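You operate a simulated robot arm through the tools that you are given. There is no shell and no other tool.

You run a simulated robot arm. Do the job below in one go: nothing can be reset, and whatever is moved stays where it is left.

Task
Put things in order on the top of the table by the fence. At the end: the small beige tub (marked "6.3 %") from the top of the table by the fence stands where the small orange valve block stood; the clean card in teal stands where the small beige tub stood; the blue bay card (marked "SPARE") from the top of the table by the fence stands on top of the silver valve with the orange lever; the small orange valve block stands where the blue bay card stood; the hanging label in yellow (marked "Y257") stands where the clean card in teal stood; whatever was shut is shut again. Leave all else as you found it, and nothing knocked over.

It is judged by the outcome, as a careful person would: the job done as asked, and still so three seconds after it is handed in. It fails if anything else is knocked over, pushed out of place, dropped, spilled or broken.

Robot
A 7-joint arm with a two-finger parallel gripper, fixed in place. Base frame: the origin is on the floor under the middle of its stand, x ahead of it, y to its left, z up; the work surface is at about z = 0.86. Readings come in m, rad, newtons and seconds.
With the tool pointing down near the work surface it reaches from about 0.3 to 0.7 m from the base axis. Its first joint turns from -1.152 to 1.152 rad. Payload 1.57 kg.
The TCP is the grasp point between the finger pads, 0.03 m short of the fingertips. In the tool frame z runs along the fingers and y along their closing line. Largest opening 0.11 m; finger width 0.024, thickness 0.012; the body of the gripper, 0.048 by 0.112 m, starts 0.078 m behind the TCP.
Orientation is told as [roll, pitch, yaw] about the base's x, y, z axes, in that order, counted from this pose: with the fingers straight down and closing along the base's y, the tool's x points along the base's -x, its y along +y and its z along -z.

Tools
- The arm moves only by the tool jog_arm. Its argument "series" is a list of rows, each a list of 7 numbers: the shift along the tool's x, y, z in units of 20 mm (1.0 is 20 mm), then the turn, a rotation vector about the tool's x, y, z in units of 6 degrees (1.0 is 6 degrees), then the finger opening in m, from 0 to 0.11. In form: [[dx, dy, dz, wx, wy, wz, gripper], ...]. A call has 1 to 20 rows; each row shifts and turns the commanded pose from where the row before left it, along the tool's axes as they then stand. A call with a number of a shift or a turn outside -1 to 1 is refused whole. Rows are played at 5 a second. More than 0.05 m and 0.15 rad between two rows, or a gripper value outside its range, and nothing of the call is played. Where a pose cannot be reached the arm comes as near as it can. A force on the tool above 40 N (or 10 N above the force at the start of the call, whichever is more), or a blocked arm, ends the call early, and 0.2 s more pass. The fingers move at their own pace (about 0.108 m/s each) and stop on an object; they squeeze with about 33 N. The grip force told is the motor's: it shows also when the fingers shut on nothing. Time passes only in rows, and 0.2 s behind the last, so rows that do not move let the fingers close. It gives the time, the measured TCP pose, the force on the tool (base axes), the opening and the grip force at its end, in the units of the frame above (readings bear some noise), with the torque about the TCP (base axes, N m) and any sound that the robot's microphone picked up.
- Cameras (640 x 400 px; columns grow to the right, rows downward): "scene" is fixed at [0.1714, -0.4057, 1.3891]; the picture's right is [0.68, -0.73, 0.00], its down [-0.52, -0.48, -0.70] and it looks along [0.51, 0.48, -0.71] (base axes); focal length 280 px, centre (320, 200). "wrist" rides on the gripper at [0.07, 0.016, -0.141] in the tool frame; the picture's right is [-0.23, 0.97, 0.00], its down [-0.85, -0.20, -0.48] and it looks along [-0.47, -0.11, 0.88] (tool axes); focal length 222 px, centre (320, 200). There is no depth. A picture from a camera that has moved, and an enlarged one, comes with that camera's place and axes in the base frame and with its lens.
- snapshot(camera): a new picture of that camera. It takes no simulated time.
- enlarge(camera, box): a new picture of the part [left, top, right, bottom] of that camera's present view, enlarged. It takes no simulated time.
- close_job(): hands the job in; it is judged then, once.

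Places have to be worked out from the pictures, the camera data and where the tool is seen. Open the gripper and draw the arm clear of the work before you hand the job in, unless the task says otherwise.

The tools are called after ">>>" by a JSON object that holds its "fn" and its "kwargs". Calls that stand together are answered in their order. jog_arm: Moves the arm, as the interface text tells. Its arguments: {"type":"object","properties":{"series":{"type":"array"}},"required":["series"]} The other tools are called the same way: snapshot (camera) takes a picture; enlarge (camera, box) takes an enlarged picture of a part of a camera's view; close_job () hands the job in.

At the start:

```text
clock: 0.0
ee_pos: [0.3345, -0.1115, 1.1858]
tcp_rot: [0.0, -0.001, 0.0]
ft_force: [-0.1, -0.7, -0.4]
torque: [0.0, -0.01, 0.03]
gripper_width: 0.11
finger_force: 0.1
```

scene: 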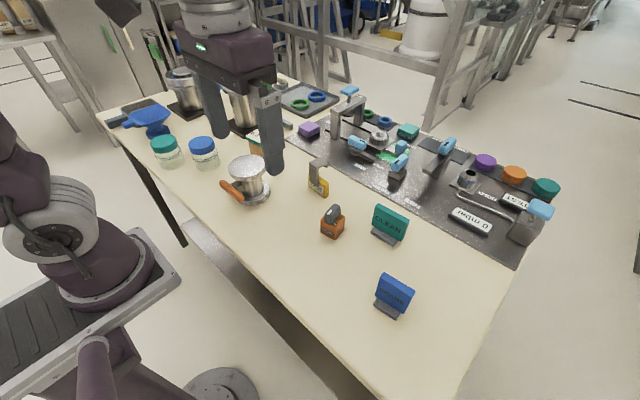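
wrist: 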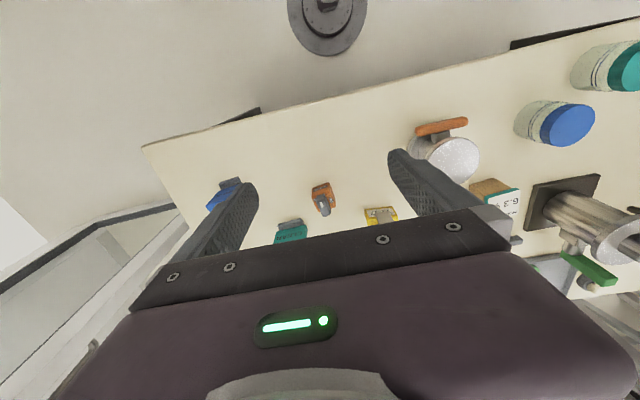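

I'll start by looking closer at the scene from both cameras to locate the objects.

>>> {"fn": "enlarge", "kwargs": {"camera": "scene", "box": [200, 120, 440, 330]}}

>>> {"fn": "enlarge", "kwargs": {"camera": "scene", "box": [100, 60, 340, 210]}}

>>> {"fn": "enlarge", "kwargs": {"camera": "wrist", "box": [380, 80, 640, 300]}}

>>> {"fn": "enlarge", "kwargs": {"camera": "wrist", "box": [180, 140, 440, 260]}}

```text
1.90 times, centred on (320, 225) of scene
camera zoom: at [0.1714, -0.4057, 1.3891], right [0.68, -0.73, 0.0], down [-0.52, -0.48, -0.7], along [0.51, 0.48, -0.71], focal length 533 px, centre (320, 152)
```

zoom: 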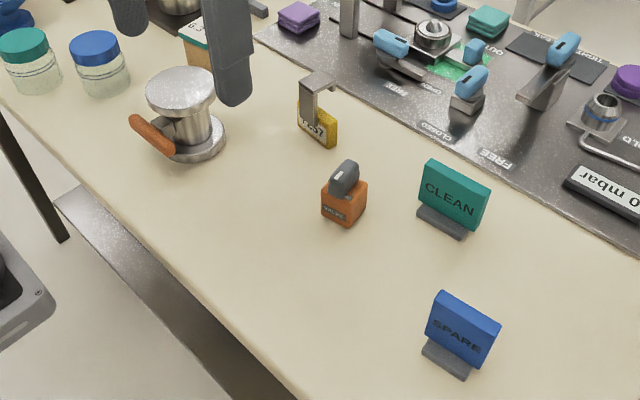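

```text
2.67 times, centred on (220, 135) of scene
camera zoom: at [0.1714, -0.4057, 1.3891], right [0.68, -0.73, 0.0], down [-0.52, -0.48, -0.7], along [0.51, 0.48, -0.71], focal length 746 px, centre (587, 373)
```

zoom: 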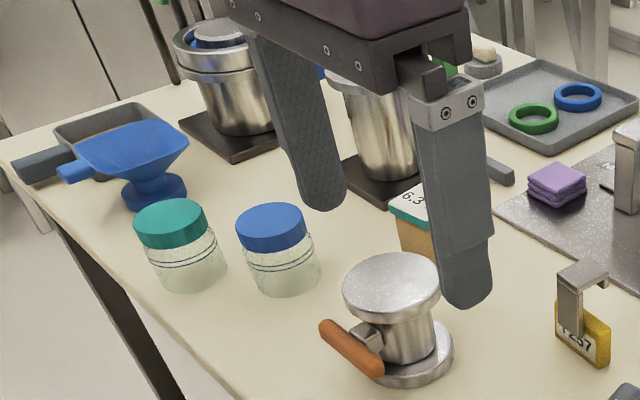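

```text
1.82 times, centred on (510, 190) of wrist
camera zoom: at [0.2654, -0.0954, 1.3275], right [0.23, 0.97, 0.0], down [0.85, -0.2, 0.48], along [0.47, -0.11, -0.88], focal length 404 px, centre (-26, 218)
```

zoom: 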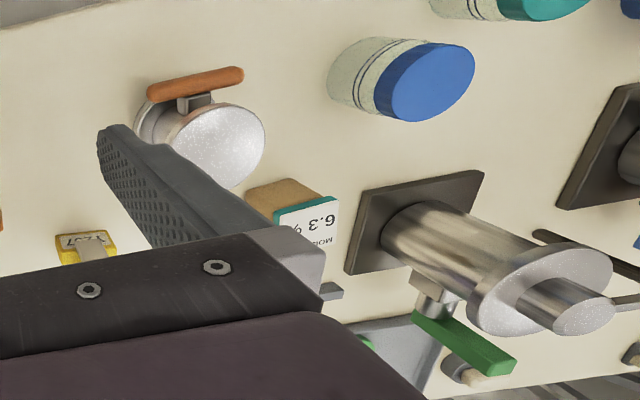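

```text
2.46 times, centred on (310, 200) of wrist
camera zoom: at [0.2654, -0.0954, 1.3275], right [0.23, 0.97, 0.0], down [0.85, -0.2, 0.48], along [0.47, -0.11, -0.88], focal length 547 px, centre (345, 200)
```

zoom: 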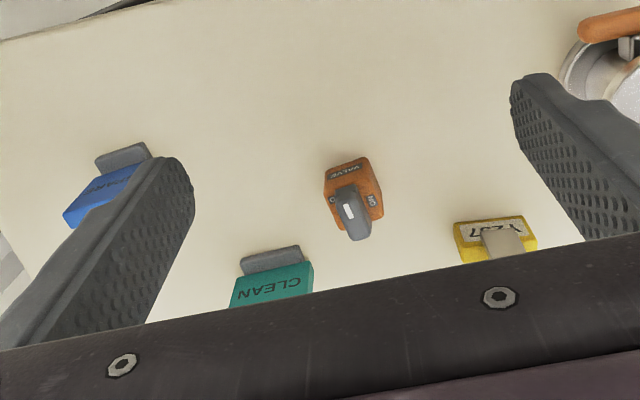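

The layout is clear: blue card near (0.42,-0.34), teal card near (0.56,-0.25), orange block near (0.50,-0.14), yellow label near (0.57,-0.03), silver valve near (0.45,0.10), tub near (0.56,0.22). I move high above the blue card to look at it from the wrist camera.

>>> {"fn": "jog_arm", "kwargs": {"series": [[-0.4, -1, 0.4, 0, 0, 0, 0.11], [-0.4, -1, 0.4, 0, 0, 0, 0.11], [-0.4, -1, 0.4, 0, 0, 0, 0.11], [-0.4, -1, 0.4, 0, 0, 0, 0.11], [-0.4, -1, 0.4, 0, 0, 0, 0.11], [-0.4, -1, 0.4, 0, 0, 0, 0.11], [-0.4, -1, 0.4, 0, 0, 0, 0.11], [-0.4, -1, 0.4, 0, 0, 0, 0.11], [-0.4, -1, 0.4, 0, 0, 0, 0.11], [-0.4, -1, 0.4, 0, 0, 0, 0.11], [-0.3, -1, 0.3, 0, 0, 0, 0.11], [0, -0.5, 0, 0, 0, 0, 0.11], [0, 0, 0, 0, 0, 0, 0.11]]}}

>>> {"fn": "snapshot", "kwargs": {"camera": "wrist"}}

>>> {"fn": "snapshot", "kwargs": {"camera": "scene"}}

```text
clock: 2.8
ee_pos: [0.4199, -0.3401, 1.0997]
tcp_rot: [0.001, 0.001, 0.001]
ft_force: [0.8, -0.3, -0.1]
torque: [0.0, -0.01, -0.01]
gripper_width: 0.11
finger_force: 0.1
```

```text
taken
camera wrist: at [0.3502, -0.3242, 1.241], right [0.23, 0.97, 0.0], down [0.86, -0.2, 0.48], along [0.47, -0.11, -0.88], focal length 222 px, centre (320, 200)
```

wrist: 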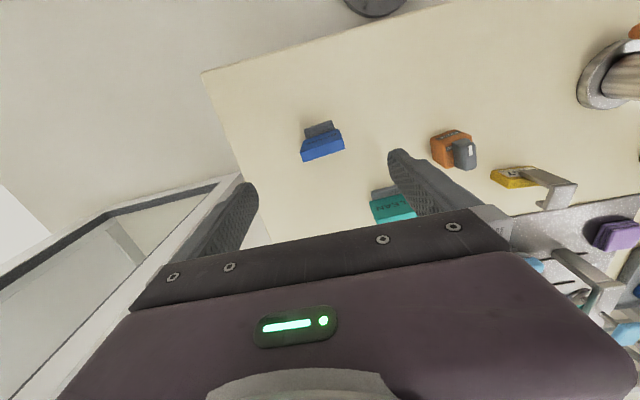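

```text
taken
```

scene: 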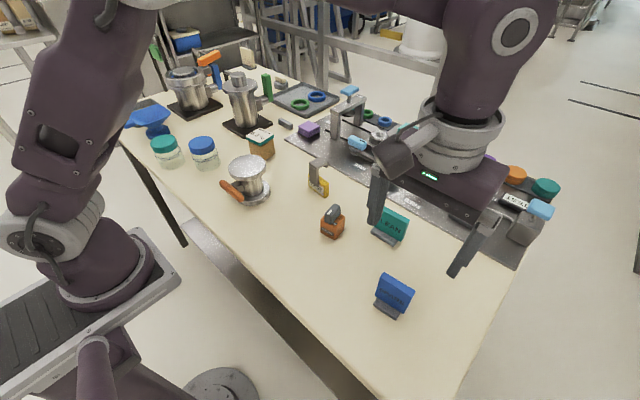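

Now with the arm out of the way the left part is visible; I zoom on the blue card, the tub and the valve.

>>> {"fn": "enlarge", "kwargs": {"camera": "wrist", "box": [270, 90, 370, 180]}}

>>> {"fn": "enlarge", "kwargs": {"camera": "scene", "box": [140, 60, 340, 210]}}

>>> {"fn": "enlarge", "kwargs": {"camera": "scene", "box": [300, 150, 430, 330]}}

>>> {"fn": "enlarge", "kwargs": {"camera": "wrist", "box": [360, 100, 600, 240]}}

```text
4.44 times, centred on (320, 135) of wrist
camera zoom: at [0.3502, -0.3242, 1.241], right [0.23, 0.97, 0.0], down [0.86, -0.2, 0.48], along [0.47, -0.11, -0.88], focal length 987 px, centre (320, 489)
```

zoom: 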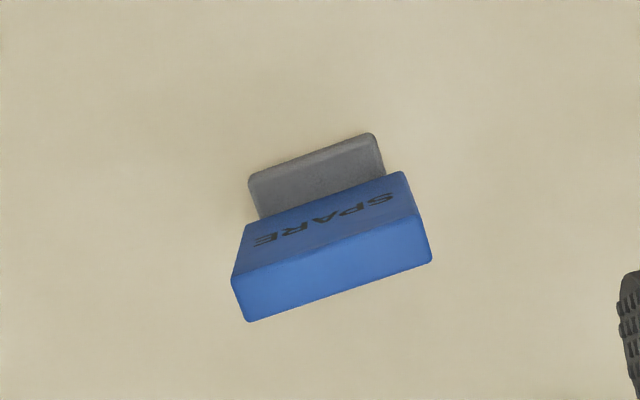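

```text
2.67 times, centred on (240, 135) of scene
camera zoom: at [0.1714, -0.4057, 1.3891], right [0.68, -0.73, 0.0], down [-0.52, -0.48, -0.7], along [0.51, 0.48, -0.71], focal length 746 px, centre (533, 373)
```

zoom: 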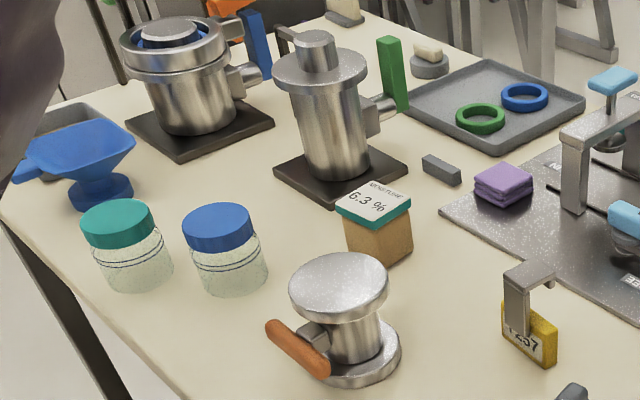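

```text
2.22 times, centred on (365, 240) of scene
camera zoom: at [0.1714, -0.4057, 1.3891], right [0.68, -0.73, 0.0], down [-0.52, -0.48, -0.7], along [0.51, 0.48, -0.71], focal length 622 px, centre (220, 111)
```

zoom: 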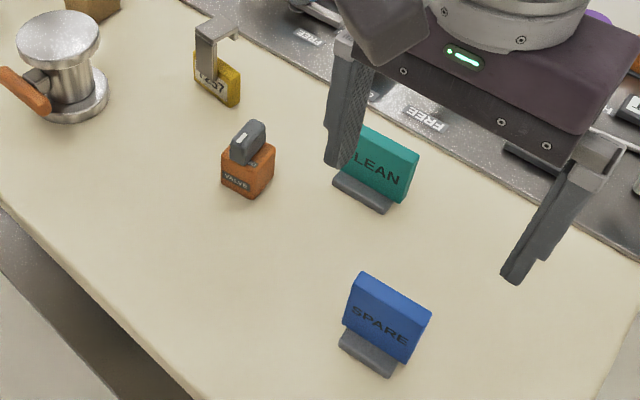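

```text
2.67 times, centred on (480, 170) of wrist
camera zoom: at [0.3502, -0.3242, 1.241], right [0.23, 0.97, 0.0], down [0.86, -0.2, 0.48], along [0.47, -0.11, -0.88], focal length 592 px, centre (-107, 280)
```

zoom: 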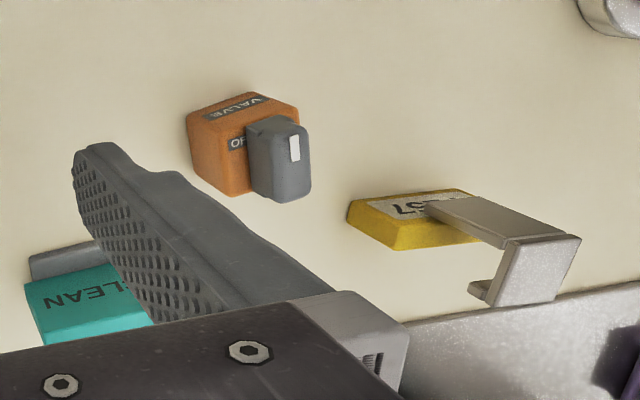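

I enlarge the blue card and other items further for geometry.

>>> {"fn": "enlarge", "kwargs": {"camera": "scene", "box": [365, 265, 425, 325]}}

>>> {"fn": "enlarge", "kwargs": {"camera": "scene", "box": [210, 120, 290, 210]}}

>>> {"fn": "enlarge", "kwargs": {"camera": "scene", "box": [295, 150, 355, 245]}}

```text
6.67 times, centred on (395, 295) of scene
camera zoom: at [0.1714, -0.4057, 1.3891], right [0.68, -0.73, 0.0], down [-0.52, -0.48, -0.7], along [0.51, 0.48, -0.71], focal length 1866 px, centre (-180, -433)
```

zoom: 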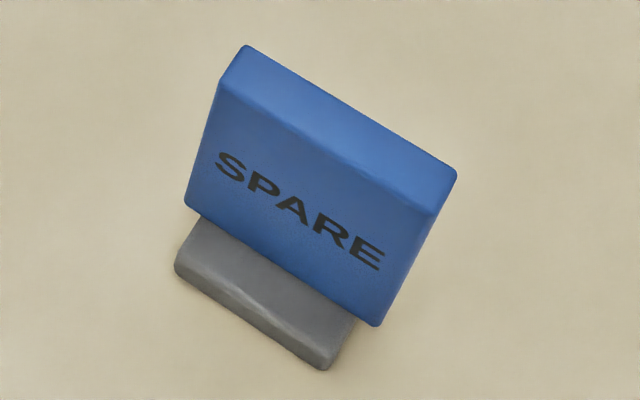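

```text
4.44 times, centred on (250, 165) of scene
camera zoom: at [0.1714, -0.4057, 1.3891], right [0.68, -0.73, 0.0], down [-0.52, -0.48, -0.7], along [0.51, 0.48, -0.71], focal length 1244 px, centre (631, 356)
```

zoom: 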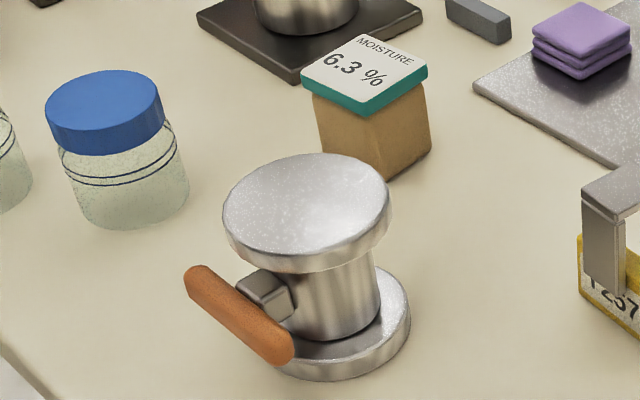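

```text
4.21 times, centred on (325, 198) of scene
camera zoom: at [0.1714, -0.4057, 1.3891], right [0.68, -0.73, 0.0], down [-0.52, -0.48, -0.7], along [0.51, 0.48, -0.71], focal length 1179 px, centre (299, 210)
```

zoom: 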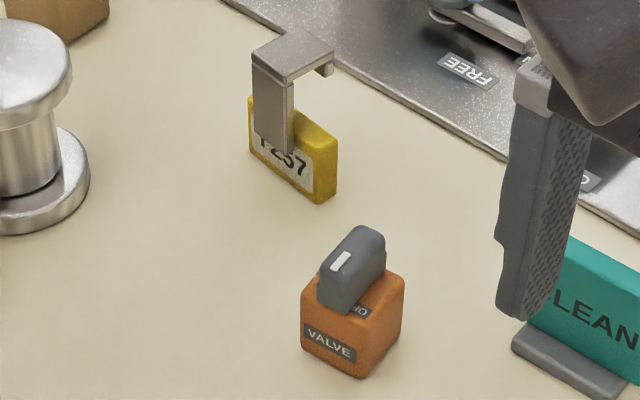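

Triangulating both views puts the blue card's panel centre at about (0.436,-0.341), 60 mm wide along y, ~15 mm thick, top at z≈0.943, yawed ≈5.5°. I move above it with matched yaw, gripping it by its side edges, and check before descending.

>>> {"fn": "jog_arm", "kwargs": {"series": [[-0.158, -0.011, 0.9, 0, 0, 0, 0.1], [-0.158, -0.011, 0.9, 0, 0, 0, 0.1], [-0.158, -0.011, 0.9, 0, 0, 0, 0.1], [-0.158, -0.011, 0.9, 0, 0, 0, 0.1], [-0.158, -0.011, 0.9, 0, 0, 0, 0.1], [0, 0, 0, 0, 0, -0.92, 0.1], [0, 0, 0, 0, 0, 0, 0.1]]}}

>>> {"fn": "snapshot", "kwargs": {"camera": "wrist"}}

>>> {"fn": "enlarge", "kwargs": {"camera": "scene", "box": [345, 210, 475, 330]}}

```text
clock: 4.4
ee_pos: [0.4357, -0.3423, 1.0095]
tcp_rot: [0.001, 0.0, 0.095]
ft_force: [-0.5, 0.2, 0.6]
torque: [0.01, -0.03, 0.04]
gripper_width: 0.1001
finger_force: 0.1
```

```text
taken
camera wrist: at [0.3651, -0.3328, 1.1507], right [0.13, 0.99, 0.0], down [0.87, -0.12, 0.48], along [0.47, -0.06, -0.88], focal length 222 px, centre (320, 200)
```

wrist: 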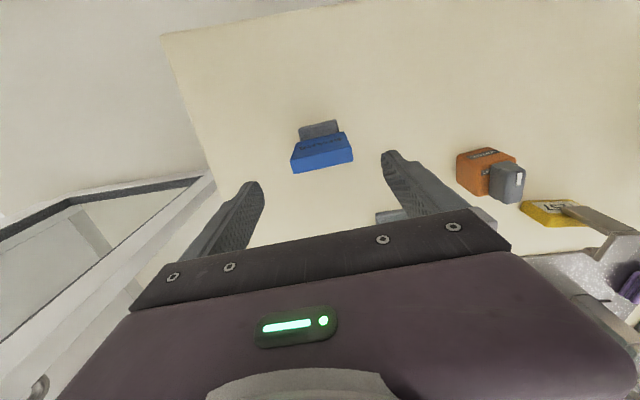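

```text
3.33 times, centred on (410, 270) of scene
camera zoom: at [0.1714, -0.4057, 1.3891], right [0.68, -0.73, 0.0], down [-0.52, -0.48, -0.7], along [0.51, 0.48, -0.71], focal length 933 px, centre (20, -33)
```

zoom: 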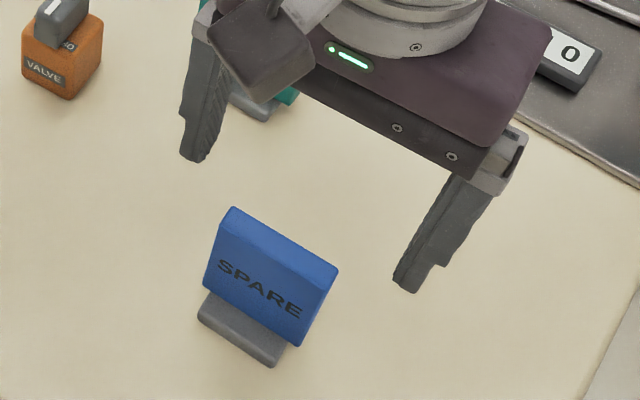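

>>> {"fn": "enlarge", "kwargs": {"camera": "wrist", "box": [230, 110, 410, 220]}}

```text
3.56 times, centred on (320, 165) of wrist
camera zoom: at [0.3651, -0.3328, 1.1507], right [0.13, 0.99, 0.0], down [0.87, -0.12, 0.48], along [0.47, -0.06, -0.88], focal length 790 px, centre (320, 324)
```

zoom: 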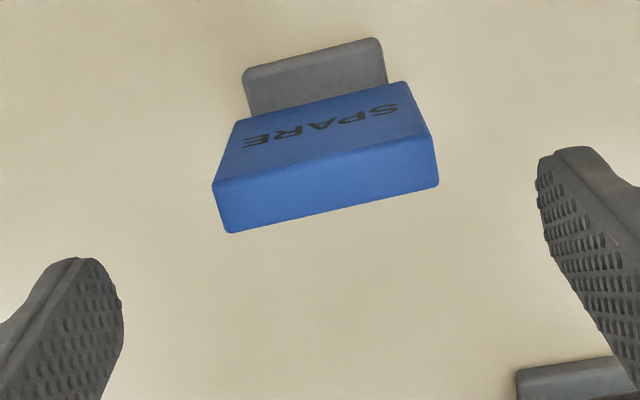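

The card is centred under the fingers (centre computed (0.4357,-0.3413)). I descend to z≈0.918 and close on its edges.

>>> {"fn": "jog_arm", "kwargs": {"series": [[0, 0, 1, 0, 0, 0, 0.1], [0, 0, 1, 0, 0, 0, 0.1], [0, 0, 1, 0, 0, 0, 0.1], [0, 0, 1, 0, 0, 0, 0.1], [0, 0, 0.55, 0, 0, 0, 0.1], [0, 0, 0, 0, 0, 0, 0.1], [0, 0, 0, 0, 0, 0, 0.03], [0, 0, 0, 0, 0, 0, 0.03], [0, 0, 0, 0, 0, 0, 0.03], [0, 0, 0, 0, 0, 0, 0.03]]}}

>>> {"fn": "snapshot", "kwargs": {"camera": "wrist"}}

>>> {"fn": "enlarge", "kwargs": {"camera": "scene", "box": [345, 210, 475, 330]}}

```text
clock: 6.6
ee_pos: [0.4369, -0.3417, 0.9207]
tcp_rot: [-0.001, 0.0, 0.098]
ft_force: [0.4, 0.1, -0.4]
torque: [-0.02, 0.01, -0.02]
gripper_width: 0.0619
finger_force: 32.7
```

```text
taken
camera wrist: at [0.3663, -0.3322, 1.062], right [0.13, 0.99, 0.0], down [0.87, -0.12, 0.48], along [0.47, -0.06, -0.88], focal length 222 px, centre (320, 200)
```

wrist: 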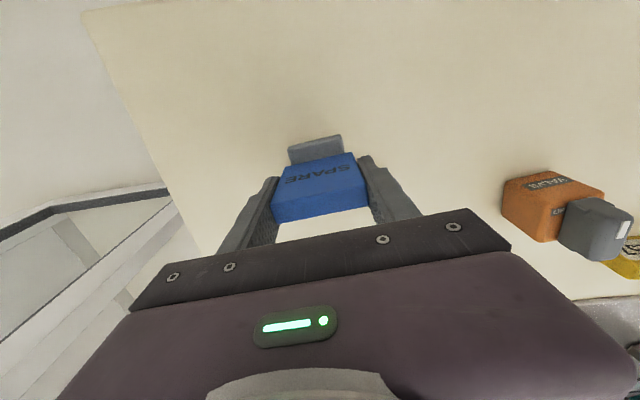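

```text
3.33 times, centred on (410, 270) of scene
camera zoom: at [0.1714, -0.4057, 1.3891], right [0.68, -0.73, 0.0], down [-0.52, -0.48, -0.7], along [0.51, 0.48, -0.71], focal length 933 px, centre (20, -33)
```

zoom: 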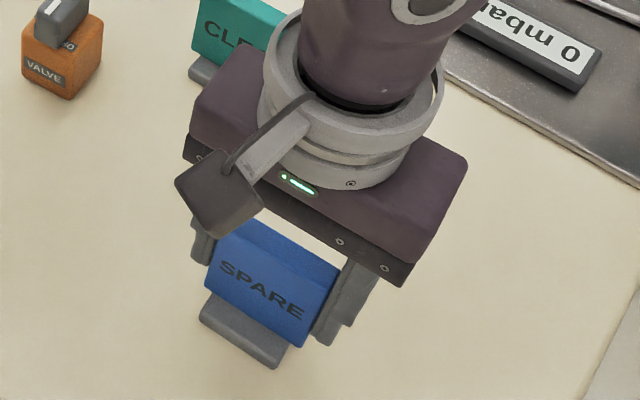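

The grip holds (opening 0.062, 33 N). I lift straight up, turn yaw back to zero, and travel to a vantage point a bit beyond the valve so I can see it past the held card.

>>> {"fn": "jog_arm", "kwargs": {"series": [[0, 0, -0.5, 0, 0, 0, 0.03], [0, 0, -1, 0, 0, 0, 0.03], [0, 0, -1, 0, 0, 0, 0.03], [0, 0, -1, 0, 0, 0, 0.03], [0, 0, -1, 0, 0, 0, 0.03], [0, 0, -1, 0, 0, 0, 0.03], [0, 0, -1, 0, 0, 0, 0.03], [0, 0, -1, 0, 0, 0, 0.03], [0, 0, -1, 0, 0, 0, 0.03], [0, 0, -0.5, 0, 0, 0, 0.03], [0, 0, 0, 0, 0, 0.5, 0.03], [0, 0, 0, 0, 0, 0.436, 0.03], [0, 0, 0, 0, 0, 0, 0.03]]}}

>>> {"fn": "snapshot", "kwargs": {"camera": "wrist"}}

```text
clock: 9.4
ee_pos: [0.4367, -0.3434, 1.0991]
tcp_rot: [-0.001, 0.0, -0.003]
ft_force: [0.2, 0.1, -1.8]
torque: [-0.01, -0.02, 0.02]
gripper_width: 0.0615
finger_force: 33.3
```

```text
taken
camera wrist: at [0.3676, -0.3263, 1.2405], right [0.23, 0.97, 0.0], down [0.85, -0.2, 0.48], along [0.47, -0.11, -0.88], focal length 222 px, centre (320, 200)
```

wrist: 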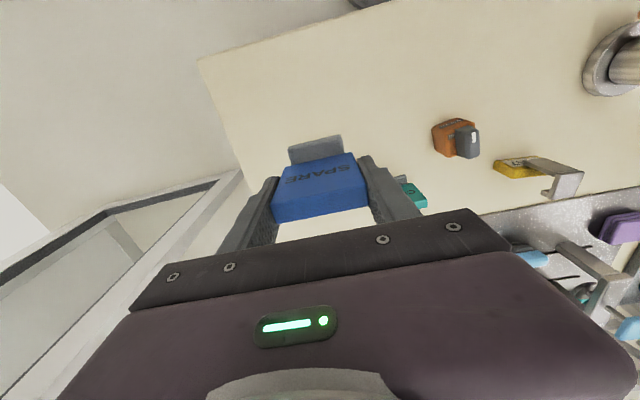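

The card is held upright. I travel to above-and-beyond the valve at z≈1.10.

>>> {"fn": "jog_arm", "kwargs": {"series": [[-0.2, 1, 0, 0, 0, 0, 0.03], [-0.2, 1, 0, 0, 0, 0, 0.03], [-0.2, 1, 0, 0, 0, 0, 0.03], [-0.2, 1, 0, 0, 0, 0, 0.03], [-0.2, 1, 0, 0, 0, 0, 0.03], [-0.2, 1, 0, 0, 0, 0, 0.03], [-0.2, 1, 0, 0, 0, 0, 0.03], [-0.2, 1, 0, 0, 0, 0, 0.03], [-0.2, 1, 0, 0, 0, 0, 0.03], [-0.2, 1, 0, 0, 0, 0, 0.03], [-0.2, 1, 0, 0, 0, 0, 0.03], [-0.2, 1, 0, 0, 0, 0, 0.03], [-0.2, 1, 0, 0, 0, 0, 0.03], [-0.2, 1, 0, 0, 0, 0, 0.03], [-0.2, 1, 0, 0, 0, 0, 0.03], [-0.2, 1, 0, 0, 0, 0, 0.03], [-0.2, 1, 0, 0, 0, 0, 0.03], [-0.2, 1, 0, 0, 0, 0, 0.03], [-0.2, 1, 0, 0, 0, 0, 0.03], [0, 0, 0, 0, 0, 0, 0.03]]}}

>>> {"fn": "snapshot", "kwargs": {"camera": "wrist"}}

>>> {"fn": "snapshot", "kwargs": {"camera": "scene"}}

```text
clock: 13.6
ee_pos: [0.5119, 0.0388, 1.0983]
tcp_rot: [0.0, 0.0, -0.001]
ft_force: [-0.5, 0.1, -0.3]
torque: [-0.01, 0.01, -0.01]
gripper_width: 0.0618
finger_force: 33.4
```

```text
taken
camera wrist: at [0.4426, 0.0543, 1.2397], right [0.23, 0.97, 0.0], down [0.85, -0.2, 0.48], along [0.47, -0.11, -0.88], focal length 222 px, centre (320, 200)
```

wrist: 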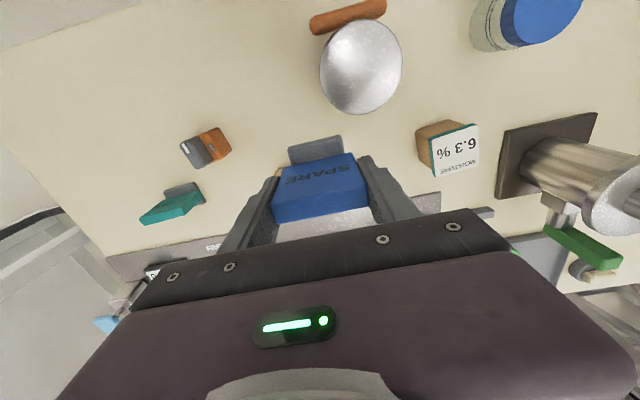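

```text
taken
```

scene: 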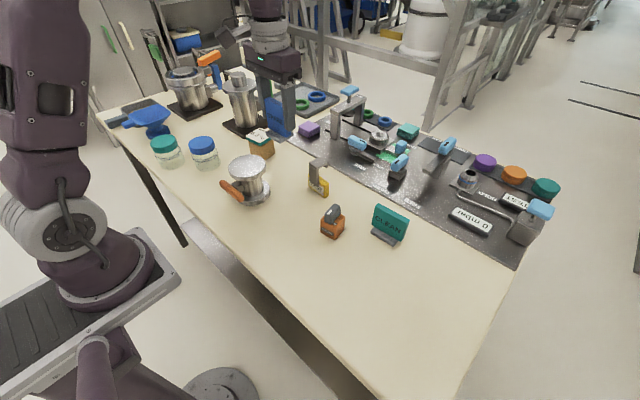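

>>> {"fn": "enlarge", "kwargs": {"camera": "wrist", "box": [290, 0, 430, 130]}}

>>> {"fn": "enlarge", "kwargs": {"camera": "wrist", "box": [390, 90, 550, 220]}}

>>> {"fn": "enlarge", "kwargs": {"camera": "wrist", "box": [120, 100, 260, 240]}}

>>> {"fn": "enlarge", "kwargs": {"camera": "scene", "box": [210, 140, 290, 210]}}

```text
3.08 times, centred on (360, 65) of wrist
camera zoom: at [0.4426, 0.0543, 1.2397], right [0.23, 0.97, 0.0], down [0.85, -0.2, 0.48], along [0.47, -0.11, -0.88], focal length 684 px, centre (197, 615)
```

zoom: 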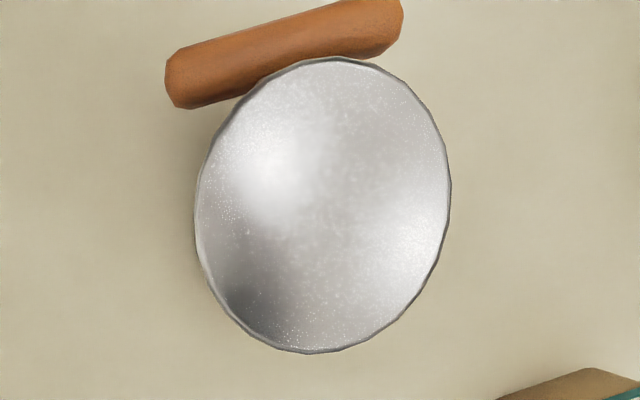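

```text
3.08 times, centred on (470, 155) of wrist
camera zoom: at [0.4426, 0.0543, 1.2397], right [0.23, 0.97, 0.0], down [0.85, -0.2, 0.48], along [0.47, -0.11, -0.88], focal length 684 px, centre (-142, 338)
```

zoom: 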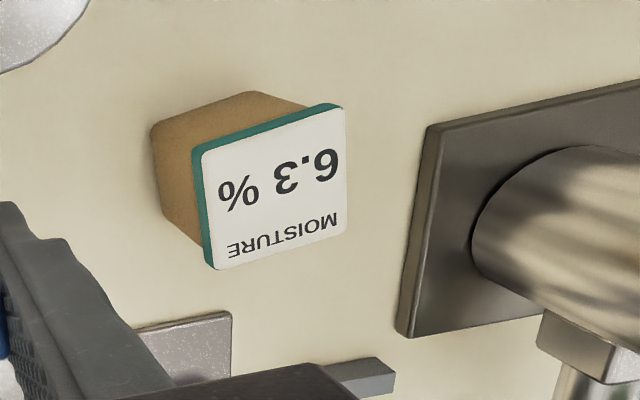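

```text
2.86 times, centred on (190, 170) of wrist
camera zoom: at [0.4426, 0.0543, 1.2397], right [0.23, 0.97, 0.0], down [0.85, -0.2, 0.48], along [0.47, -0.11, -0.88], focal length 635 px, centre (691, 286)
```

zoom: 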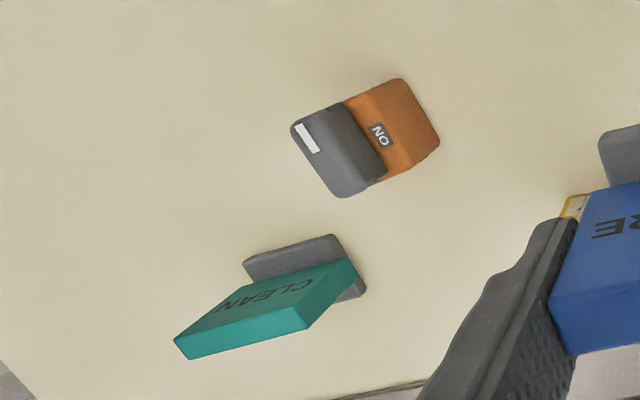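

```text
5.71 times, centred on (250, 175) of scene
camera zoom: at [0.1714, -0.4057, 1.3891], right [0.68, -0.73, 0.0], down [-0.52, -0.48, -0.7], along [0.51, 0.48, -0.71], focal length 1600 px, centre (720, 343)
```

zoom: 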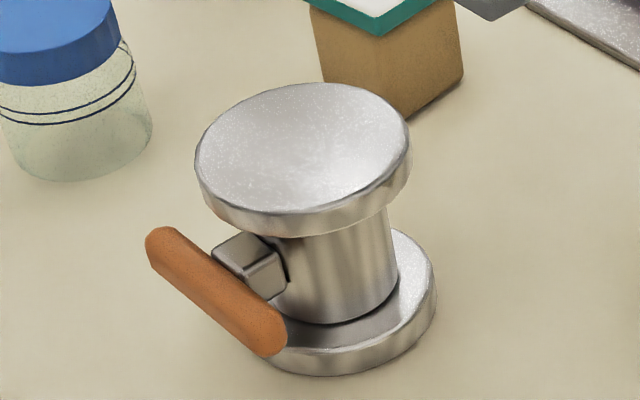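

The valve's top disc comes out at about centre (0.447,0.098), Ø≈0.09, z≈0.957 — ample for the card base. I move over its centre and lower to just above it (card bottom ≈ TCP−0.061).

>>> {"fn": "jog_arm", "kwargs": {"series": [[0.65, 0.59, 0, 0, 0, 0, 0.03], [0.65, 0.59, 0, 0, 0, 0, 0.03], [0.65, 0.59, 0, 0, 0, 0, 0.03], [0.65, 0.59, 0, 0, 0, 0, 0.03], [0.65, 0.59, 0, 0, 0, 0, 0.03], [0, 0, 1, 0, 0, 0, 0.03], [0, 0, 1, 0, 0, 0, 0.03], [0, 0, 1, 0, 0, 0, 0.03], [0, 0, 0.2, 0, 0, 0, 0.03], [0, 0, 0, 0, 0, 0, 0.03], [0, 0, 0, 0, 0, 0, 0.03]]}}

>>> {"fn": "enlarge", "kwargs": {"camera": "scene", "box": [190, 100, 310, 220]}}

>>> {"fn": "snapshot", "kwargs": {"camera": "wrist"}}

```text
clock: 16.0
ee_pos: [0.4495, 0.099, 1.0348]
tcp_rot: [0.001, -0.001, -0.002]
ft_force: [0.1, -0.1, -1.1]
torque: [-0.02, -0.01, -0.02]
gripper_width: 0.0614
finger_force: 32.7
```

```text
3.33 times, centred on (250, 160) of scene
camera zoom: at [0.1714, -0.4057, 1.3891], right [0.68, -0.73, 0.0], down [-0.52, -0.48, -0.7], along [0.51, 0.48, -0.71], focal length 933 px, centre (553, 333)
```

zoom: 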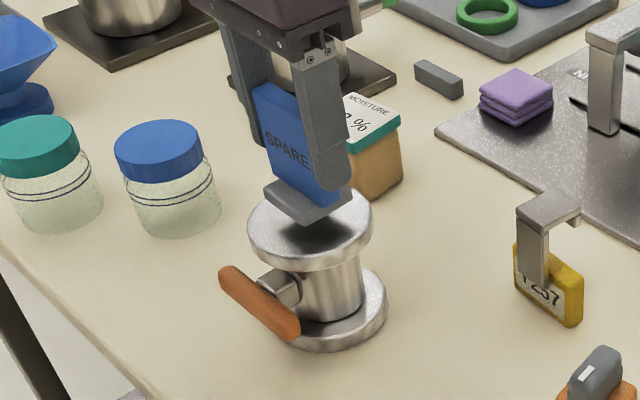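

```text
taken
camera wrist: at [0.3794, 0.1136, 1.1766], right [0.23, 0.97, 0.0], down [0.85, -0.2, 0.48], along [0.47, -0.11, -0.88], focal length 222 px, centre (320, 200)
```

wrist: 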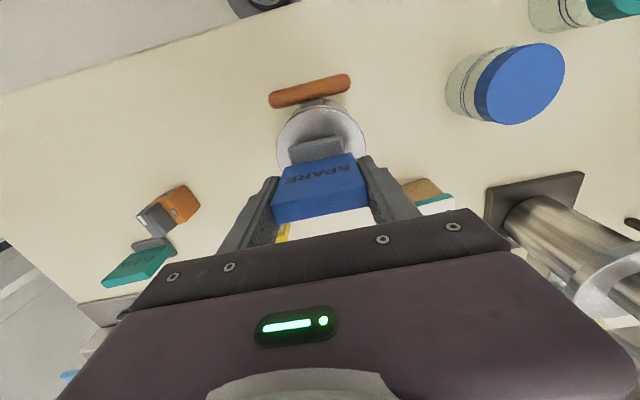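

The base is over the disc with a gap of roughly 15 mm. I lower slowly in small steps and watch the force.

>>> {"fn": "jog_arm", "kwargs": {"series": [[0, 0, 0.2, 0, 0, 0, 0.03], [0, 0, 0.2, 0, 0, 0, 0.03], [0, 0, 0.2, 0, 0, 0, 0.03], [0, 0, 0, 0, 0, 0, 0.03]]}}

>>> {"fn": "enlarge", "kwargs": {"camera": "scene", "box": [210, 120, 290, 210]}}

```text
clock: 17.0
ee_pos: [0.4478, 0.0967, 1.0233]
tcp_rot: [0.001, 0.0, -0.003]
ft_force: [-0.2, -1.2, -0.9]
torque: [0.01, 0.01, 0.02]
gripper_width: 0.0617
finger_force: 33.1
```

```text
4.44 times, centred on (250, 165) of scene
camera zoom: at [0.1714, -0.4057, 1.3891], right [0.68, -0.73, 0.0], down [-0.52, -0.48, -0.7], along [0.51, 0.48, -0.71], focal length 1244 px, centre (631, 356)
```

zoom: 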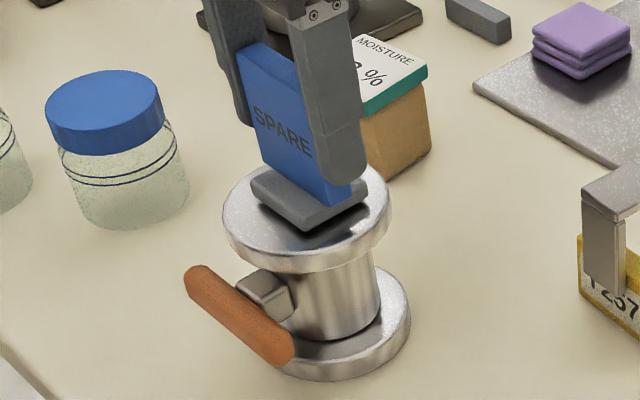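

Still a small gap. I lower a few millimetres more in fine steps.

>>> {"fn": "jog_arm", "kwargs": {"series": [[0, 0, 0.1, 0, 0, 0, 0.03], [0, 0, 0.1, 0, 0, 0, 0.03], [0, 0, 0, 0, 0, 0, 0.03]]}}

>>> {"fn": "enlarge", "kwargs": {"camera": "scene", "box": [225, 140, 275, 190]}}

```text
clock: 17.8
ee_pos: [0.4497, 0.0981, 1.0194]
tcp_rot: [0.0, -0.001, -0.002]
ft_force: [-3.4, -2.4, 25.6]
torque: [-0.13, -0.02, 0.04]
gripper_width: 0.0616
finger_force: 33.0
```

```text
8.00 times, centred on (250, 165) of scene
camera zoom: at [0.1709, -0.4058, 1.3891], right [0.68, -0.73, 0.0], down [-0.52, -0.48, -0.7], along [0.51, 0.48, -0.71], focal length 2239 px, centre (880, 480)
```

zoom: 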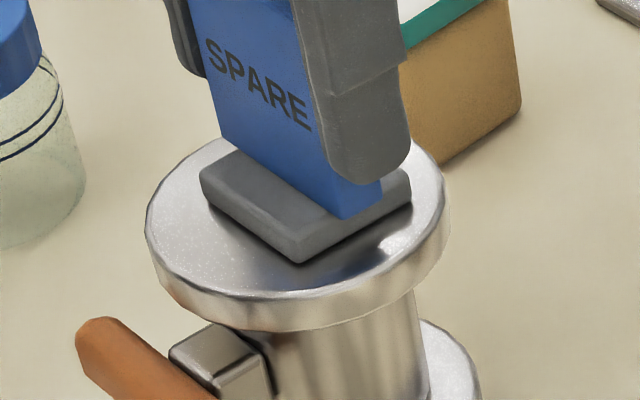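

Contact: 26 N upward at TCP z≈1.019. I ease off by about 1 mm before releasing.

>>> {"fn": "jog_arm", "kwargs": {"series": [[0, 0, -0.06, 0, 0, 0, 0.03], [0, 0, 0, 0, 0, 0, 0.03]]}}

```text
clock: 18.4
ee_pos: [0.4492, 0.0971, 1.0182]
tcp_rot: [0.001, 0.001, -0.003]
ft_force: [0.8, 0.2, 1.9]
torque: [0.02, -0.12, -0.02]
gripper_width: 0.0613
finger_force: 32.6
```

Force is now ≈2 N. I open the fingers gently and lift straight up.

>>> {"fn": "jog_arm", "kwargs": {"series": [[0, 0, 0, 0, 0, 0, 0.063], [0, 0, 0, 0, 0, 0, 0.068], [0, 0, 0, 0, 0, 0, 0.076], [0, 0, 0, 0, 0, 0, 0.09], [0, 0, 0, 0, 0, 0, 0.1], [0, 0, -0.5, 0, 0, 0, 0.1], [0, 0, -1, 0, 0, 0, 0.1], [0, 0, -1, 0, 0, 0, 0.1], [0, 0, -1, 0, 0, 0, 0.1], [0, 0, -1, 0, 0, 0, 0.1], [0, 0, -0.5, 0, 0, 0, 0.1], [0, 0, 0, 0, 0, 0, 0.1]]}}

>>> {"fn": "snapshot", "kwargs": {"camera": "wrist"}}

>>> {"fn": "enlarge", "kwargs": {"camera": "scene", "box": [210, 120, 290, 210]}}

```text
clock: 21.0
ee_pos: [0.4468, 0.0957, 1.1201]
tcp_rot: [-0.001, -0.001, -0.001]
ft_force: [0.4, -0.4, -0.5]
torque: [0.03, 0.0, 0.0]
gripper_width: 0.0999
finger_force: 0.1
```

```text
taken
camera wrist: at [0.379, 0.1125, 1.2619], right [0.23, 0.97, 0.0], down [0.85, -0.2, 0.48], along [0.47, -0.11, -0.88], focal length 222 px, centre (320, 200)
```

wrist: 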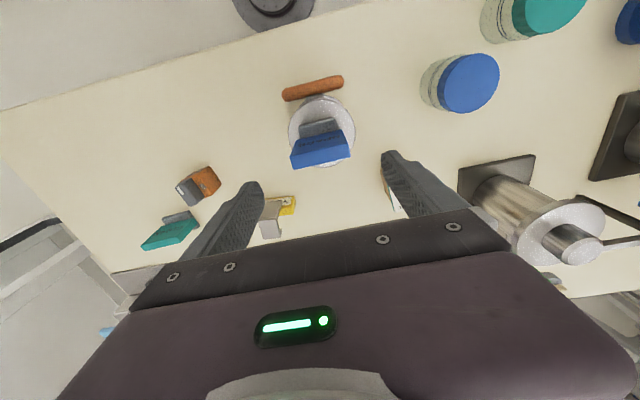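

```text
4.44 times, centred on (250, 165) of scene
camera zoom: at [0.1714, -0.4057, 1.3891], right [0.68, -0.73, 0.0], down [-0.52, -0.48, -0.7], along [0.51, 0.48, -0.71], focal length 1244 px, centre (631, 356)
```

zoom: 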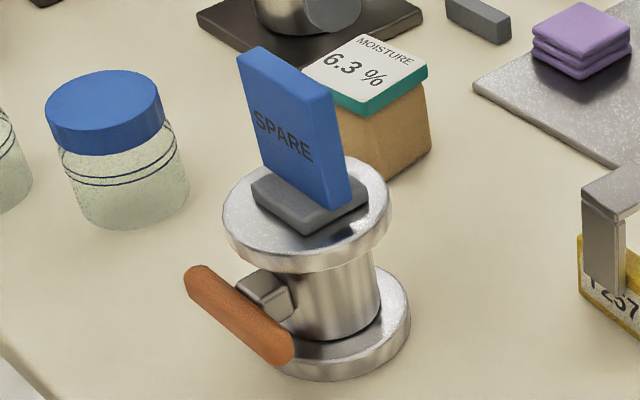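

The blue card stands on the valve. Next the orange block: I move above it, staying high until clear of the card (top ≈1.04).

>>> {"fn": "jog_arm", "kwargs": {"series": [[-0.21, -1, 0, 0, 0, 0, 0.11], [-0.21, -1, 0, 0, 0, 0, 0.11], [-0.21, -1, 0, 0, 0, 0, 0.11], [-0.21, -1, 0, 0, 0, 0, 0.11], [-0.21, -1, 0, 0, 0, 0, 0.11], [-0.21, -1, 0, 0, 0, 0, 0.11], [-0.21, -1, 0, 0, 0, 0, 0.11], [-0.21, -1, 0.5, 0, 0, 0, 0.11], [-0.21, -1, 0.5, 0, 0, 0, 0.11], [-0.21, -1, 0.5, 0, 0, 0, 0.11], [-0.21, -1, 0.5, 0, 0, 0, 0.11], [-0.21, -1, 0.5, 0, 0, 0, 0.11], [0, 0, 0.5, 0, 0, 0, 0.11], [0, 0, 0, 0, 0, 0, 0.11]]}}

>>> {"fn": "snapshot", "kwargs": {"camera": "wrist"}}

>>> {"fn": "enlarge", "kwargs": {"camera": "wrist", "box": [260, 90, 390, 220]}}

```text
clock: 24.0
ee_pos: [0.497, -0.1437, 1.0591]
tcp_rot: [0.0, 0.001, -0.001]
ft_force: [0.8, -0.1, -0.8]
torque: [0.01, 0.0, 0.04]
gripper_width: 0.1101
finger_force: 0.1
```

```text
taken
camera wrist: at [0.4286, -0.1277, 1.2015], right [0.23, 0.97, 0.0], down [0.85, -0.2, 0.48], along [0.47, -0.11, -0.88], focal length 222 px, centre (320, 200)
```

wrist: 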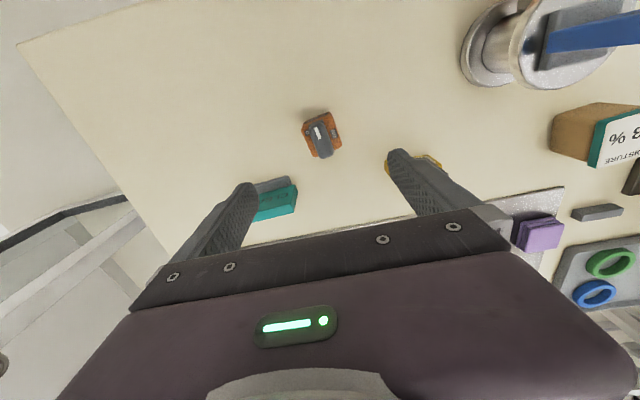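

```text
3.08 times, centred on (325, 155) of wrist
camera zoom: at [0.4286, -0.1277, 1.2015], right [0.23, 0.97, 0.0], down [0.85, -0.2, 0.48], along [0.47, -0.11, -0.88], focal length 684 px, centre (305, 338)
```

zoom: 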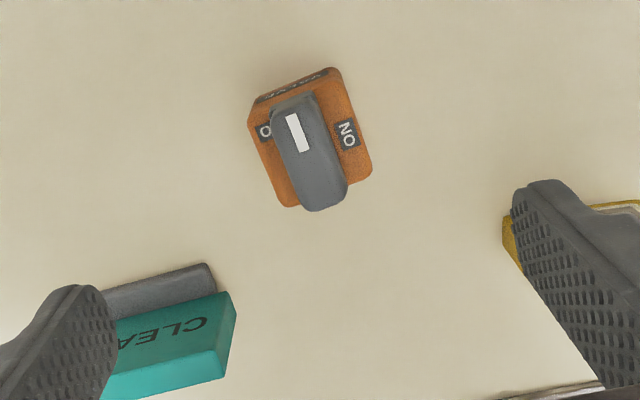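

>>> {"fn": "enlarge", "kwargs": {"camera": "wrist", "box": [295, 100, 350, 165]}}

>>> {"fn": "enlarge", "kwargs": {"camera": "scene", "box": [310, 195, 355, 245]}}

```text
6.15 times, centred on (322, 132) of wrist
camera zoom: at [0.4286, -0.1277, 1.2015], right [0.23, 0.97, 0.0], down [0.85, -0.2, 0.48], along [0.47, -0.11, -0.88], focal length 1367 px, centre (305, 615)
```

zoom: 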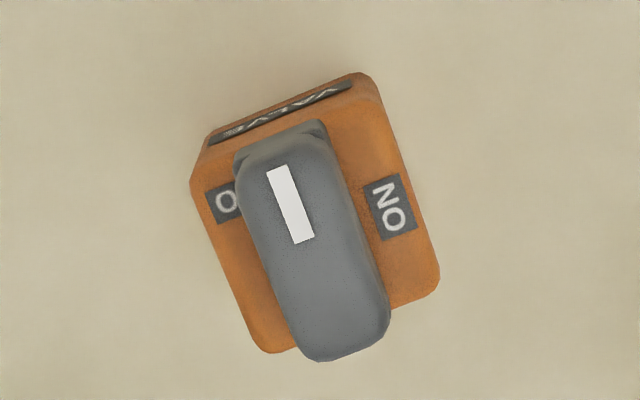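

```text
8.00 times, centred on (332, 220) of scene
camera zoom: at [0.1714, -0.4057, 1.3891], right [0.68, -0.73, 0.0], down [-0.52, -0.48, -0.7], along [0.51, 0.48, -0.71], focal length 2239 px, centre (220, 40)
```

zoom: 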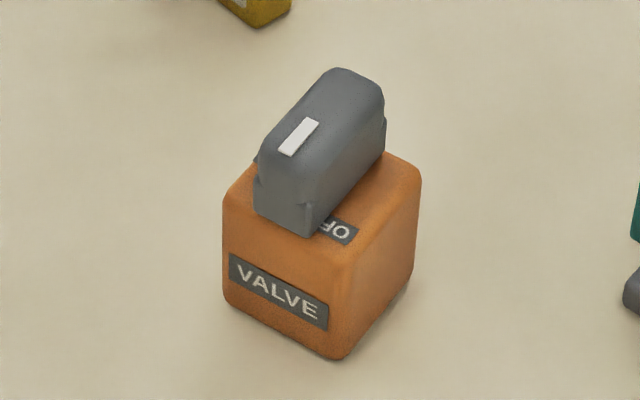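

The block is ~42 mm, centre about (0.4975,-0.142), yaw ≈7.7°, with a knob on top that I must not touch. I align yaw, open to 0.08, descend part-way and check.

>>> {"fn": "jog_arm", "kwargs": {"series": [[0, 0.08, 0, 0, 0, -0.64, 0.09], [0, 0, 0, 0, 0, -0.64, 0.085], [0, 0, 1, 0, 0, 0, 0.085], [0, 0, 1, 0, 0, 0, 0.085], [0, 0, 1, 0, 0, 0, 0.085], [0, 0, 1, 0, 0, 0, 0.085], [0, 0, 0, 0, 0, 0, 0.085]]}}

>>> {"fn": "enlarge", "kwargs": {"camera": "wrist", "box": [220, 90, 420, 215]}}

>>> {"fn": "enlarge", "kwargs": {"camera": "scene", "box": [270, 150, 410, 260]}}

```text
clock: 25.6
ee_pos: [0.4967, -0.1413, 0.9803]
tcp_rot: [-0.002, 0.0, 0.13]
ft_force: [1.2, -0.1, 0.3]
torque: [0.01, 0.01, -0.01]
gripper_width: 0.0849
finger_force: 0.0
```

```text
3.20 times, centred on (320, 152) of wrist
camera zoom: at [0.4268, -0.1352, 1.1216], right [0.1, 1.0, 0.0], down [0.87, -0.09, 0.48], along [0.48, -0.05, -0.88], focal length 711 px, centre (320, 352)
```

zoom: 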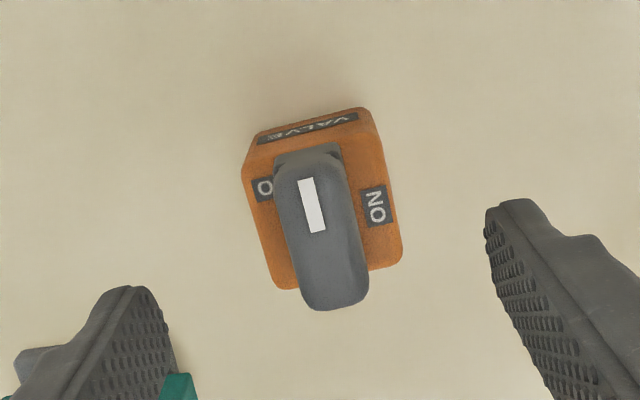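

```text
3.64 times, centred on (340, 205) of scene
camera zoom: at [0.1714, -0.4057, 1.3891], right [0.68, -0.73, 0.0], down [-0.52, -0.48, -0.7], along [0.51, 0.48, -0.71], focal length 1018 px, centre (247, 182)
```

zoom: 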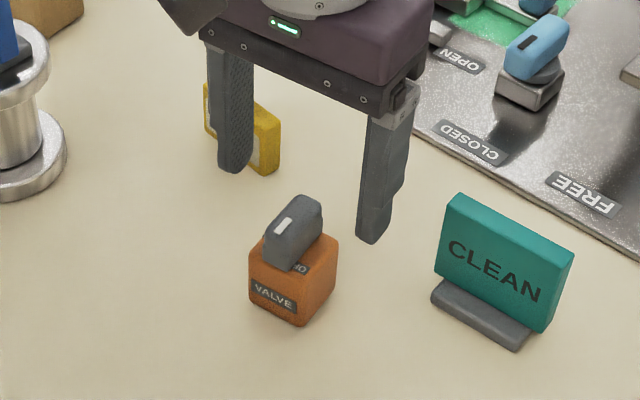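

Aligned within a couple of millimetres. I descend to z≈0.898 (fingertips ≈8 mm above the table) and close.

>>> {"fn": "jog_arm", "kwargs": {"series": [[0, 0, 1, 0, 0, 0, 0.085], [0, 0, 1, 0, 0, 0, 0.085], [0, 0, 1, 0, 0, 0, 0.085], [0, 0, 0.8, 0, 0, 0, 0.085], [0, 0, 0.3, 0, 0, 0, 0.085], [0, 0, 0, 0, 0, 0, 0.06], [0, 0, 0, 0, 0, 0, 0.02], [0, 0, 0, 0, 0, 0, 0.02], [0, 0, 0, 0, 0, 0, 0.02], [0, 0, 0, 0, 0, 0, 0.02]]}}

>>> {"fn": "enlarge", "kwargs": {"camera": "wrist", "box": [220, 90, 420, 215]}}

>>> {"fn": "enlarge", "kwargs": {"camera": "scene", "box": [270, 150, 410, 260]}}

```text
clock: 27.8
ee_pos: [0.4977, -0.1409, 0.8992]
tcp_rot: [-0.001, 0.0, 0.131]
ft_force: [-0.2, 0.2, -0.3]
torque: [0.0, 0.0, 0.04]
gripper_width: 0.0439
finger_force: 33.3
```

```text
3.20 times, centred on (320, 152) of wrist
camera zoom: at [0.4273, -0.1348, 1.04], right [0.1, 1.0, 0.0], down [0.87, -0.09, 0.48], along [0.48, -0.05, -0.88], focal length 711 px, centre (320, 352)
```

zoom: 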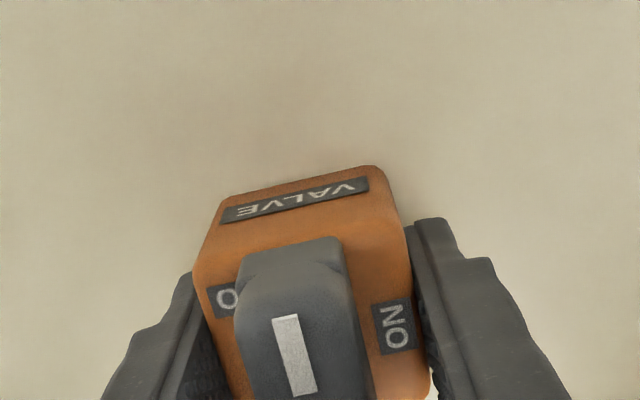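

```text
3.64 times, centred on (340, 205) of scene
camera zoom: at [0.1714, -0.4057, 1.3891], right [0.68, -0.73, 0.0], down [-0.52, -0.48, -0.7], along [0.51, 0.48, -0.71], focal length 1018 px, centre (247, 182)
```

zoom: 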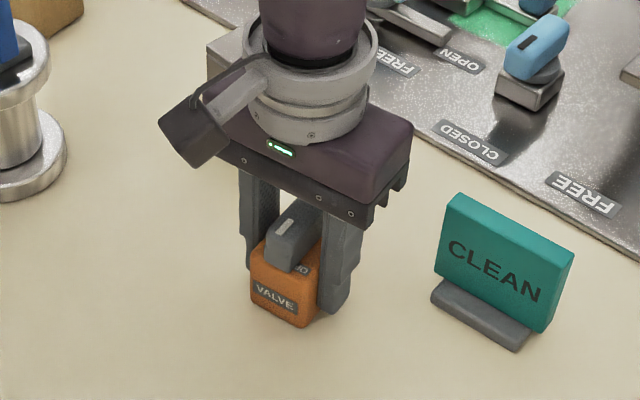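

Firm grip on the block (0.044 m). I lift it 0.1 m and carry it over the blue card's old place, then check.

>>> {"fn": "jog_arm", "kwargs": {"series": [[0, 0, -0.5, 0, 0, 0, 0.02], [0, 0, -1, 0, 0, 0, 0.02], [0, 0, -1, 0, 0, 0, 0.02], [0, 0, -1, 0, 0, 0, 0.02], [0, 0, -1, 0, 0, 0, 0.02], [0, 0, -0.5, 0, 0, 0, 0.02], [0.4295, -0.9525, 0, 0, 0, 0, 0.02], [0.4295, -0.9525, 0, 0, 0, 0, 0.02], [0.4295, -0.9525, 0, 0, 0, 0, 0.02], [0.4295, -0.9525, 0, 0, 0, 0, 0.02], [0.4295, -0.9525, 0, 0, 0, 0, 0.02], [0.4295, -0.9525, 0, 0, 0, 0, 0.02], [0.4295, -0.9525, 0, 0, 0, 0, 0.02], [0.4295, -0.9525, 0, 0, 0, 0, 0.02], [0.4295, -0.9525, 0, 0, 0, 0, 0.02], [0.4295, -0.9525, 0, 0, 0, 0, 0.02], [0, 0, 0, 0, 0, 0, 0.02], [0, 0, 0, 0, 0, 0, 0.02]]}}

>>> {"fn": "snapshot", "kwargs": {"camera": "wrist"}}

>>> {"fn": "snapshot", "kwargs": {"camera": "scene"}}

```text
clock: 31.6
ee_pos: [0.4387, -0.3435, 0.9992]
tcp_rot: [-0.001, 0.001, 0.132]
ft_force: [-0.6, 0.1, -1.4]
torque: [-0.01, 0.0, -0.01]
gripper_width: 0.0435
finger_force: 32.7
```

```text
taken
camera wrist: at [0.368, -0.3361, 1.14], right [0.1, 1.0, 0.0], down [0.87, -0.09, 0.48], along [0.48, -0.05, -0.88], focal length 222 px, centre (320, 200)
```

wrist: 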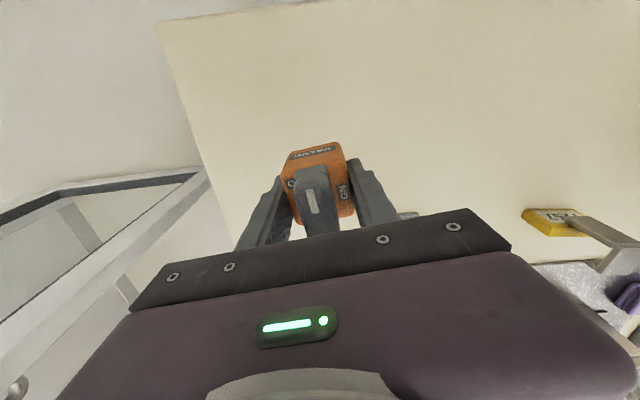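

```text
taken
```

scene: 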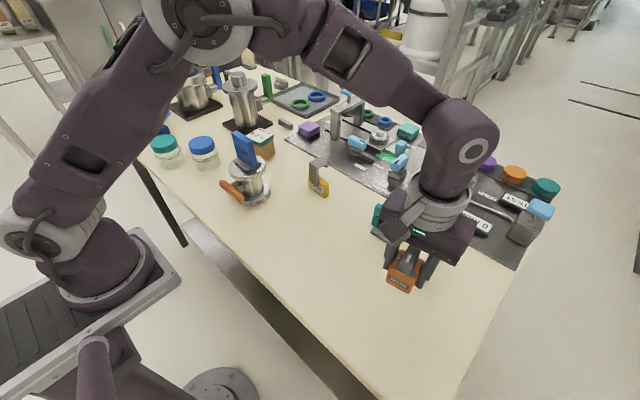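

The block is over the old blue card spot. I lower by just under the amount I lifted, then settle in small steps.

>>> {"fn": "jog_arm", "kwargs": {"series": [[0, 0, 1, 0, 0, 0, 0.02], [0, 0, 1, 0, 0, 0, 0.02], [0, 0, 1, 0, 0, 0, 0.02], [0, 0, 1, 0, 0, 0, 0.02], [0, 0, 0.5, 0, 0, 0, 0.02], [0, 0, 0.25, 0, 0, 0, 0.02], [0, 0, 0.15, 0, 0, 0, 0.02], [0, 0, 0.05, 0, 0, 0, 0.02], [0, 0, 0, 0, 0, 0, 0.02]]}}

>>> {"fn": "enlarge", "kwargs": {"camera": "scene", "box": [345, 230, 465, 330]}}

```text
clock: 33.6
ee_pos: [0.4386, -0.3421, 0.899]
tcp_rot: [-0.001, 0.002, 0.131]
ft_force: [-0.9, 0.4, -2.8]
torque: [0.01, -0.02, -0.02]
gripper_width: 0.044
finger_force: 32.8
```

```text
4.00 times, centred on (405, 280) of scene
camera zoom: at [0.1714, -0.4057, 1.3891], right [0.68, -0.73, 0.0], down [-0.52, -0.48, -0.7], along [0.51, 0.48, -0.71], focal length 1120 px, centre (-20, -120)
```

zoom: 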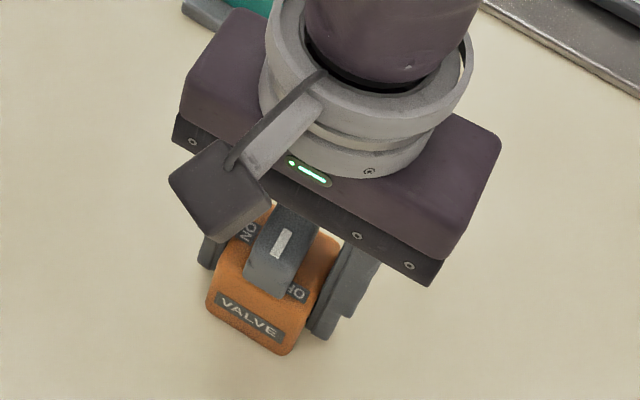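

No contact reaction yet; I lower another millimetre or two.

>>> {"fn": "jog_arm", "kwargs": {"series": [[0, 0, 0.06, 0, 0, 0, 0.02], [0, 0, 0, 0, 0, 0, 0.02]]}}

```text
clock: 34.2
ee_pos: [0.4389, -0.343, 0.8984]
tcp_rot: [0.0, 0.001, 0.131]
ft_force: [-1.4, 5.8, 18.1]
torque: [0.3, 0.17, -0.04]
gripper_width: 0.0438
finger_force: 32.8
```

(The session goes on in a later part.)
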